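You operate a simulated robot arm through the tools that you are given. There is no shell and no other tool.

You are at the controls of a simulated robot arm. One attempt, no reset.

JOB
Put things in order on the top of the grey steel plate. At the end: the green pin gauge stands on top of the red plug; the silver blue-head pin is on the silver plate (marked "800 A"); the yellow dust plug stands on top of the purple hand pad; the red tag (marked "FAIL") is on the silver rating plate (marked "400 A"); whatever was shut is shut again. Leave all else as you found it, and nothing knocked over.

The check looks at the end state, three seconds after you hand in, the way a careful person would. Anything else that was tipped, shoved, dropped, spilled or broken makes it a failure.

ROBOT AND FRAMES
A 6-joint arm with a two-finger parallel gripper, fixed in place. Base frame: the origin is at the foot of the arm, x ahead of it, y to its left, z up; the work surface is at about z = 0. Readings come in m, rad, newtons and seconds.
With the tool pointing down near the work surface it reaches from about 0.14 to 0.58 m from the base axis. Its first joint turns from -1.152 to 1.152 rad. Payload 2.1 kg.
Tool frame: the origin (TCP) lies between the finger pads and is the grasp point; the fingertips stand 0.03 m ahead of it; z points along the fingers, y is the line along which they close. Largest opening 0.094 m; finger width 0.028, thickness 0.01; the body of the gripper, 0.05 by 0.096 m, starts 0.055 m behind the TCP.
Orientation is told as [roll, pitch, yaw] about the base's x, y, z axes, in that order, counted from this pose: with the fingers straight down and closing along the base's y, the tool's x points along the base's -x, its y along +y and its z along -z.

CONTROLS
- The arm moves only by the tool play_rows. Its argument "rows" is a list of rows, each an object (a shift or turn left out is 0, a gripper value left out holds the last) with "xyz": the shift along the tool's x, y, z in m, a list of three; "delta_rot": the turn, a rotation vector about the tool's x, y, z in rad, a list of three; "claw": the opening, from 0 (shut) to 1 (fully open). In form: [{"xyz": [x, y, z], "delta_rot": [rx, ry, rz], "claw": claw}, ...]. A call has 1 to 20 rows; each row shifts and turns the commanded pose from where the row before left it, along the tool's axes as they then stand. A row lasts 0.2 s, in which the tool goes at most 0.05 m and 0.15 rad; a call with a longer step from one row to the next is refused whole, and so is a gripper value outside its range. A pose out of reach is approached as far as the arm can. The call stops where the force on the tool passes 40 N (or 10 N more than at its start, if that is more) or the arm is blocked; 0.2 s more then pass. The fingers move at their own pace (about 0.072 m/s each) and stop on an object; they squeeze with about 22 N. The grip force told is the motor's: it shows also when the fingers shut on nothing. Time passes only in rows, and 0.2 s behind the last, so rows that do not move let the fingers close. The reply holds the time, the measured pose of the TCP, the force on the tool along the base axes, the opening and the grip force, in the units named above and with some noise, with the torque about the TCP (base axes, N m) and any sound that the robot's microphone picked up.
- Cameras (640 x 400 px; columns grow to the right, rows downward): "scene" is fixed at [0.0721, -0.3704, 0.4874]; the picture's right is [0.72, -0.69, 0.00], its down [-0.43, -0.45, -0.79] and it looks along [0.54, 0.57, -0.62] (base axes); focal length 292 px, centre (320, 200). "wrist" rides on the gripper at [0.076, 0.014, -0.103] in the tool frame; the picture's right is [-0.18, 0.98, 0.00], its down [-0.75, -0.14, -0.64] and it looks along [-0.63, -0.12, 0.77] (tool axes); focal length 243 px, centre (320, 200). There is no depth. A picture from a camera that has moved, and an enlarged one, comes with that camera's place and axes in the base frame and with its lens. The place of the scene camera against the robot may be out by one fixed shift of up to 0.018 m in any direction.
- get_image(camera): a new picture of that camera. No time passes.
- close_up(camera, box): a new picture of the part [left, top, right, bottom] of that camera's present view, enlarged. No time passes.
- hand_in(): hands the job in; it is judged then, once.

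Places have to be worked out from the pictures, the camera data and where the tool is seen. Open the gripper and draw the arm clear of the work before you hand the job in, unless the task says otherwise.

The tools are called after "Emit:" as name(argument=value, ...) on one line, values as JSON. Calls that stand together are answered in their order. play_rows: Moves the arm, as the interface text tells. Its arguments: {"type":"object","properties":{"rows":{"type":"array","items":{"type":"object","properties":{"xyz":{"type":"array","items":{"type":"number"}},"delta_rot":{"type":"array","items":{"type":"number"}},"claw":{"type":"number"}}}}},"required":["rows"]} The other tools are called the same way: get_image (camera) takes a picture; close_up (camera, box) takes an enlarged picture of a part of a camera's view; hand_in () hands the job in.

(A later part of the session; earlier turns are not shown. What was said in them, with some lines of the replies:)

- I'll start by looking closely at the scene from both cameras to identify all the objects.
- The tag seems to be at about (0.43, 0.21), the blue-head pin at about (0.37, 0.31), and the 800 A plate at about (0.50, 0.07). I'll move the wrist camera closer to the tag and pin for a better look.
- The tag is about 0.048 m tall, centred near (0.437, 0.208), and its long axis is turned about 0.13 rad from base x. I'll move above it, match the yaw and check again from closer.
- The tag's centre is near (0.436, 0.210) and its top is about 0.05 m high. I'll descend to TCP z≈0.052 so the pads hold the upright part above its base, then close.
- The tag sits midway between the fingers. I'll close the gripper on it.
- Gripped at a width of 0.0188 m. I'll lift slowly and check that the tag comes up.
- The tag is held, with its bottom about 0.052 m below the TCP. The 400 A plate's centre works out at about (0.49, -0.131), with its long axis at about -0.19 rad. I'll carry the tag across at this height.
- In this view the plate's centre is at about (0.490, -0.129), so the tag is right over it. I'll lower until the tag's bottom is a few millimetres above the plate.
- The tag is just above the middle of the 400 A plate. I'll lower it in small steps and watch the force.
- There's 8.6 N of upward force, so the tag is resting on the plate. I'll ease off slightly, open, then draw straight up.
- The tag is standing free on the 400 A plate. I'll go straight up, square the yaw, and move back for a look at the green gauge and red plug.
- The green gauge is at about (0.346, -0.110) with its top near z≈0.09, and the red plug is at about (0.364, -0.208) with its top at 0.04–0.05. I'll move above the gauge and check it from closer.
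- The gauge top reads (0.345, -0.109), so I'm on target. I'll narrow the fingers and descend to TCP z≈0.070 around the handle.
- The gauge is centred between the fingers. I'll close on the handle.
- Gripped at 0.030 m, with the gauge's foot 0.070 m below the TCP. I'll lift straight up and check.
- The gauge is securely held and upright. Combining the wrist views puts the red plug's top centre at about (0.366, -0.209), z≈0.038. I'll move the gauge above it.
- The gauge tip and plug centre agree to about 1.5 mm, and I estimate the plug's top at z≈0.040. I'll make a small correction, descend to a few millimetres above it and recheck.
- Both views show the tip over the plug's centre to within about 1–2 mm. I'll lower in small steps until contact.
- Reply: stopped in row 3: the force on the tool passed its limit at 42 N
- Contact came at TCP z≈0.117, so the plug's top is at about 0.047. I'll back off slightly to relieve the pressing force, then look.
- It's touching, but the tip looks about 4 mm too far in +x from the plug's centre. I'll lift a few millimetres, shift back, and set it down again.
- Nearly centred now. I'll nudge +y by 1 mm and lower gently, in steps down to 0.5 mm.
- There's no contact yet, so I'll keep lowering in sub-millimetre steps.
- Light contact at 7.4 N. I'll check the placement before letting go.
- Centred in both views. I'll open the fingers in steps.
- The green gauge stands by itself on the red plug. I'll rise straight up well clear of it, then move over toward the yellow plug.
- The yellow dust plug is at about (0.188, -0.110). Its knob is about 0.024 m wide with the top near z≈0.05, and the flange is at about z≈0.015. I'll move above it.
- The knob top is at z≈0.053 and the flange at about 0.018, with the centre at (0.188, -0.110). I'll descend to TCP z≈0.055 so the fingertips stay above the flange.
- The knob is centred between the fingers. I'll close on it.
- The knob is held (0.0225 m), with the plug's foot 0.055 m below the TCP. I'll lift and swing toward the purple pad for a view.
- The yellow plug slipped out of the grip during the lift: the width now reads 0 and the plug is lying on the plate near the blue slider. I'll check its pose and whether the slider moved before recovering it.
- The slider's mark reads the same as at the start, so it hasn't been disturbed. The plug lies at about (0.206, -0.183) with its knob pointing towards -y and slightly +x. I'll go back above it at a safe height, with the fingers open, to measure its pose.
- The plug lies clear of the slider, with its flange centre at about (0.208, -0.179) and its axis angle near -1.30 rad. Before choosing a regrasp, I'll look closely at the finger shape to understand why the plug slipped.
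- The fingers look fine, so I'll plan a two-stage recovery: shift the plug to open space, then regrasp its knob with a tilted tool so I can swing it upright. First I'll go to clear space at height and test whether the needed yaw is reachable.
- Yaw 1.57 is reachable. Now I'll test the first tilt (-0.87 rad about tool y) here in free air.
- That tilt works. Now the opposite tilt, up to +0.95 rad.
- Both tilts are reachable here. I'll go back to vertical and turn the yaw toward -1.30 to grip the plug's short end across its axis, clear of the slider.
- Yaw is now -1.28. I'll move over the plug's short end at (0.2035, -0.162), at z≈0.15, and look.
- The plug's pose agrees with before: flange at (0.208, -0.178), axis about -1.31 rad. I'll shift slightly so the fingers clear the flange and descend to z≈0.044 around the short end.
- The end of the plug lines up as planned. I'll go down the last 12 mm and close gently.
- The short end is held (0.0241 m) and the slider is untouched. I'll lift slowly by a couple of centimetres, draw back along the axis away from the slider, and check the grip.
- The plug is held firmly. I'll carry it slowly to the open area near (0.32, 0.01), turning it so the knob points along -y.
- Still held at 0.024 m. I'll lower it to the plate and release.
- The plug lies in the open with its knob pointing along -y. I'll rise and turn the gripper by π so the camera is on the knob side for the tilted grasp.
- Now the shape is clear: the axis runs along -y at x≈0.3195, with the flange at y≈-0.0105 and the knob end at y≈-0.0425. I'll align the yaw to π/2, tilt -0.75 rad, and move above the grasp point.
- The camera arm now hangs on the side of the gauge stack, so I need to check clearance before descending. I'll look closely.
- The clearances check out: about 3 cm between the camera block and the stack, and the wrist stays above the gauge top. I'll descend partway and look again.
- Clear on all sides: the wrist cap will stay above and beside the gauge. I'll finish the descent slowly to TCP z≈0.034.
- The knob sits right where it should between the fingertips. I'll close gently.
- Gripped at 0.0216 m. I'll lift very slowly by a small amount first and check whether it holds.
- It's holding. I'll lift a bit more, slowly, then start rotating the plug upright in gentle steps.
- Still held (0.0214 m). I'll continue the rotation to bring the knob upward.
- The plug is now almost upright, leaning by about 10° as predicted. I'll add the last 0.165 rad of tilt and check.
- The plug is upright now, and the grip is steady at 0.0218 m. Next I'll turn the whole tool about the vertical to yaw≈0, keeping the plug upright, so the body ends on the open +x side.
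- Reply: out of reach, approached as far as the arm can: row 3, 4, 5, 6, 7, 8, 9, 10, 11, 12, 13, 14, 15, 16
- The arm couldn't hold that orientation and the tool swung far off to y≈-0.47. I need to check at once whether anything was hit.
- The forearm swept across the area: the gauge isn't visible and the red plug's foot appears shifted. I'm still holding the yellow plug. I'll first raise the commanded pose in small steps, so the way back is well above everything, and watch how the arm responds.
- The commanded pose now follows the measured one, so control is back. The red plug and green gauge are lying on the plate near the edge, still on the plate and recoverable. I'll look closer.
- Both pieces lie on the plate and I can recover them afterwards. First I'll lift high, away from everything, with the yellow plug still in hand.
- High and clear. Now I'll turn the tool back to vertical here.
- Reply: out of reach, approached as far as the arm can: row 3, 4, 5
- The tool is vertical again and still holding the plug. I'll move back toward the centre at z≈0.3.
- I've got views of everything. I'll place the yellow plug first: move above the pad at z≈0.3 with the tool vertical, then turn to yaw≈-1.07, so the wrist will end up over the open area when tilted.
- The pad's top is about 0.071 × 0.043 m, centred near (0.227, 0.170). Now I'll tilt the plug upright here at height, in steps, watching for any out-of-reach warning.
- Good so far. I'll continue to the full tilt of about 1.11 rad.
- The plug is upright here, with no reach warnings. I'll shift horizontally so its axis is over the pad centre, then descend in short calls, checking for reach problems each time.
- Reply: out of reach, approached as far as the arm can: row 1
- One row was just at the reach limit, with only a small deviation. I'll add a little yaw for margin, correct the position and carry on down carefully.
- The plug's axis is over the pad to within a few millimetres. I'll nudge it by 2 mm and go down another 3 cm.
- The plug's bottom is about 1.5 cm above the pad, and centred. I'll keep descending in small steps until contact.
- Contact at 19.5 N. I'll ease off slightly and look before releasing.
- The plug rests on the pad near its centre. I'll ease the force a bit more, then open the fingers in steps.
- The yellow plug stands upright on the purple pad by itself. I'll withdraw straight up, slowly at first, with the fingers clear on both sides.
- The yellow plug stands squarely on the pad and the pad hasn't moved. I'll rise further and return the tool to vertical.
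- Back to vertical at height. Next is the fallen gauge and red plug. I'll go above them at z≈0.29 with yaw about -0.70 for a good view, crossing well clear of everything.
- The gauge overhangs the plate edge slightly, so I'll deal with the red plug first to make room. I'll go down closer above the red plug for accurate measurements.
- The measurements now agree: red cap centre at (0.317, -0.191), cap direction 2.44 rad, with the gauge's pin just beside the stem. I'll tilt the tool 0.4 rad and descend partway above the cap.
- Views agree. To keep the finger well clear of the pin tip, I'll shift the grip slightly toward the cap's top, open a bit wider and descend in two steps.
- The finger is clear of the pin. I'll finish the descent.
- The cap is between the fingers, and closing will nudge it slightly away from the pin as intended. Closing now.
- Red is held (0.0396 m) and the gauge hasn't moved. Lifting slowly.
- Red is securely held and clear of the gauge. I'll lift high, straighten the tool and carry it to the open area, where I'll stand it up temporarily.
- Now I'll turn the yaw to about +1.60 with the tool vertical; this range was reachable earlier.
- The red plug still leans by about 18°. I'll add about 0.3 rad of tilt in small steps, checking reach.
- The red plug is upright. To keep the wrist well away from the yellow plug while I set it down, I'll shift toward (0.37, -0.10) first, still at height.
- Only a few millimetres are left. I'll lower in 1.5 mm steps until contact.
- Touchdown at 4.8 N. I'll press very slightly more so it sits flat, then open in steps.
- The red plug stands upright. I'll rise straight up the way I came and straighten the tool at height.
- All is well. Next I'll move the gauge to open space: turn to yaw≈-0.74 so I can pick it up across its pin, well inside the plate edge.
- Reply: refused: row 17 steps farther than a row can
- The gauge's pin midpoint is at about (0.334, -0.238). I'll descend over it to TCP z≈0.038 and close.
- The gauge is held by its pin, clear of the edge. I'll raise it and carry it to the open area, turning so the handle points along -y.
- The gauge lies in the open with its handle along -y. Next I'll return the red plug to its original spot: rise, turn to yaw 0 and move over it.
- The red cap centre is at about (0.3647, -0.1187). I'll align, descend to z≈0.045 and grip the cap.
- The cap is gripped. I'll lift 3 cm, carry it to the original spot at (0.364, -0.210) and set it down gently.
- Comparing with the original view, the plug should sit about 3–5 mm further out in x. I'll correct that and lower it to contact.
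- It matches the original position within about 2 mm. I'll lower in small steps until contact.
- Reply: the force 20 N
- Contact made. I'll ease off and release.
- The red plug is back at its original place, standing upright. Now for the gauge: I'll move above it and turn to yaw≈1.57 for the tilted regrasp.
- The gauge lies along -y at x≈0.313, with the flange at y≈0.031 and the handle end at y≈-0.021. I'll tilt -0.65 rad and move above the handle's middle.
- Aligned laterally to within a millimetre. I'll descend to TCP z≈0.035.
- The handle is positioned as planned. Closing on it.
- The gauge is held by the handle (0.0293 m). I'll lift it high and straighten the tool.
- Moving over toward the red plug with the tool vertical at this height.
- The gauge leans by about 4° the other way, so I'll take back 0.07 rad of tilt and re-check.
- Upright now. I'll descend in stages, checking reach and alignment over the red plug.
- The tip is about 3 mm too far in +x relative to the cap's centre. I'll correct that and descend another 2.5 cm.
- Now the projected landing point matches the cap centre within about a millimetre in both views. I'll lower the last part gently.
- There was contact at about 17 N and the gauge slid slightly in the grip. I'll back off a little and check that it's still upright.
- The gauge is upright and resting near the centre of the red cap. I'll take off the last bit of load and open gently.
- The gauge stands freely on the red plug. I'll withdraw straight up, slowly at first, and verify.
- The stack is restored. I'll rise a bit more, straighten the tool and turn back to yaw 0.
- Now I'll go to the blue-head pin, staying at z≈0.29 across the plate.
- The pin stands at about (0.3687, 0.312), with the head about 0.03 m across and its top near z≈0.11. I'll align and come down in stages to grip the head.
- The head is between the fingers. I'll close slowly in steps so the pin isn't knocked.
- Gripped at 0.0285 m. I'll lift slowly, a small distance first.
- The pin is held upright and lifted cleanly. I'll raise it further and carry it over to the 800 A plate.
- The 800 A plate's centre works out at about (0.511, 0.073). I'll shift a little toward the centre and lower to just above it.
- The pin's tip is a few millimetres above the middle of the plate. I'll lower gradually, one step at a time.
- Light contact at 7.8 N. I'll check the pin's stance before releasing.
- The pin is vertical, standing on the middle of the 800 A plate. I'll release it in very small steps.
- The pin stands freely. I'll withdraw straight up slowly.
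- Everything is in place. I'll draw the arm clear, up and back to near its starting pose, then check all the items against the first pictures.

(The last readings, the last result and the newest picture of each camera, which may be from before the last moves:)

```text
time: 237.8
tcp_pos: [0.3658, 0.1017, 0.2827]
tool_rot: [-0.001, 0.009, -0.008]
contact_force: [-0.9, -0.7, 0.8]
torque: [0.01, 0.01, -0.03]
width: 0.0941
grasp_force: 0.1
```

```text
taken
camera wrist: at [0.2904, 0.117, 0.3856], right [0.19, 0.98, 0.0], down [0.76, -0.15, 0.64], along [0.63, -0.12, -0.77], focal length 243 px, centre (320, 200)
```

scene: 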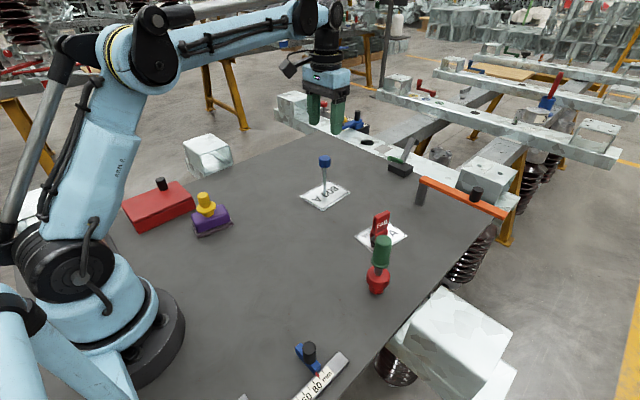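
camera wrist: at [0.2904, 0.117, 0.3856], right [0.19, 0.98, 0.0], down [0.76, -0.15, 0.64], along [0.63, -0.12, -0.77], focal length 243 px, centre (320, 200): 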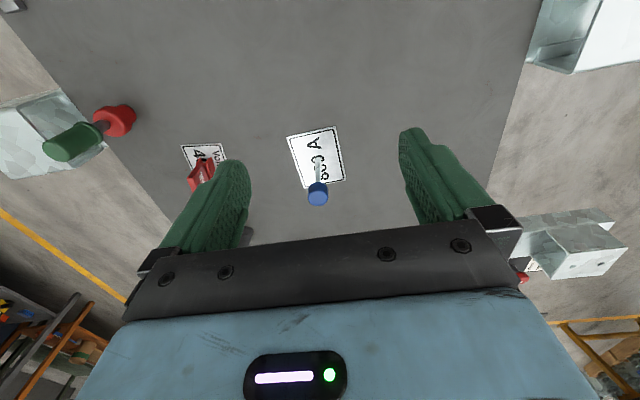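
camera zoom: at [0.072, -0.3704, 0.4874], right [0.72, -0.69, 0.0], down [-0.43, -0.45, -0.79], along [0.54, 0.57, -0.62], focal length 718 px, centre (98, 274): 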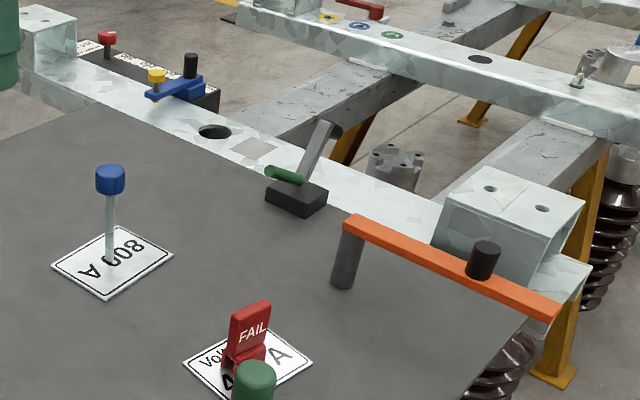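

All five goals look met. The gauge stands on the red plug at its original spot, the blue-head pin is on the 800 A plate, the yellow plug is on the purple pad and the FAIL tag is on the 400 A plate. The red box is still shut, and the slider, clamp and swing arm match the first pictures. The gripper is open and the arm is clear, so I'm handing in.

Emit:
hand_in()

```text
The job is handed in.
```

I've handed the job in. In the last pictures all the pieces are where you asked:

- **Green pin gauge:** standing on top of the red plug.
- **Blue-head pin:** standing upright on the 800 A plate.
- **Yellow dust plug:** standing on top of the purple hand pad.
- **FAIL tag:** standing on the 400 A plate.
- **Everything else:** the red box stayed shut. The slider, clamp, swing arm and both plates match the first pictures.

It did not go cleanly, and two things went wrong along the way:

- **Yellow plug dropped:** it slipped out of the grip on the first lift and landed on its side next to the slider. The slider's mark did not move. I picked the plug up again and turned it upright before placing it.
- **Gauge and red plug knocked over:** I commanded a tool turn the arm could not reach, and the arm swung across the plate into the finished stack. The gauge ended up partly over the plate's edge. I stood both pieces up again and put the red plug back within about 2 mm of where it started, judging by the scene camera.

The gripper is open and the arm is back near its starting pose.
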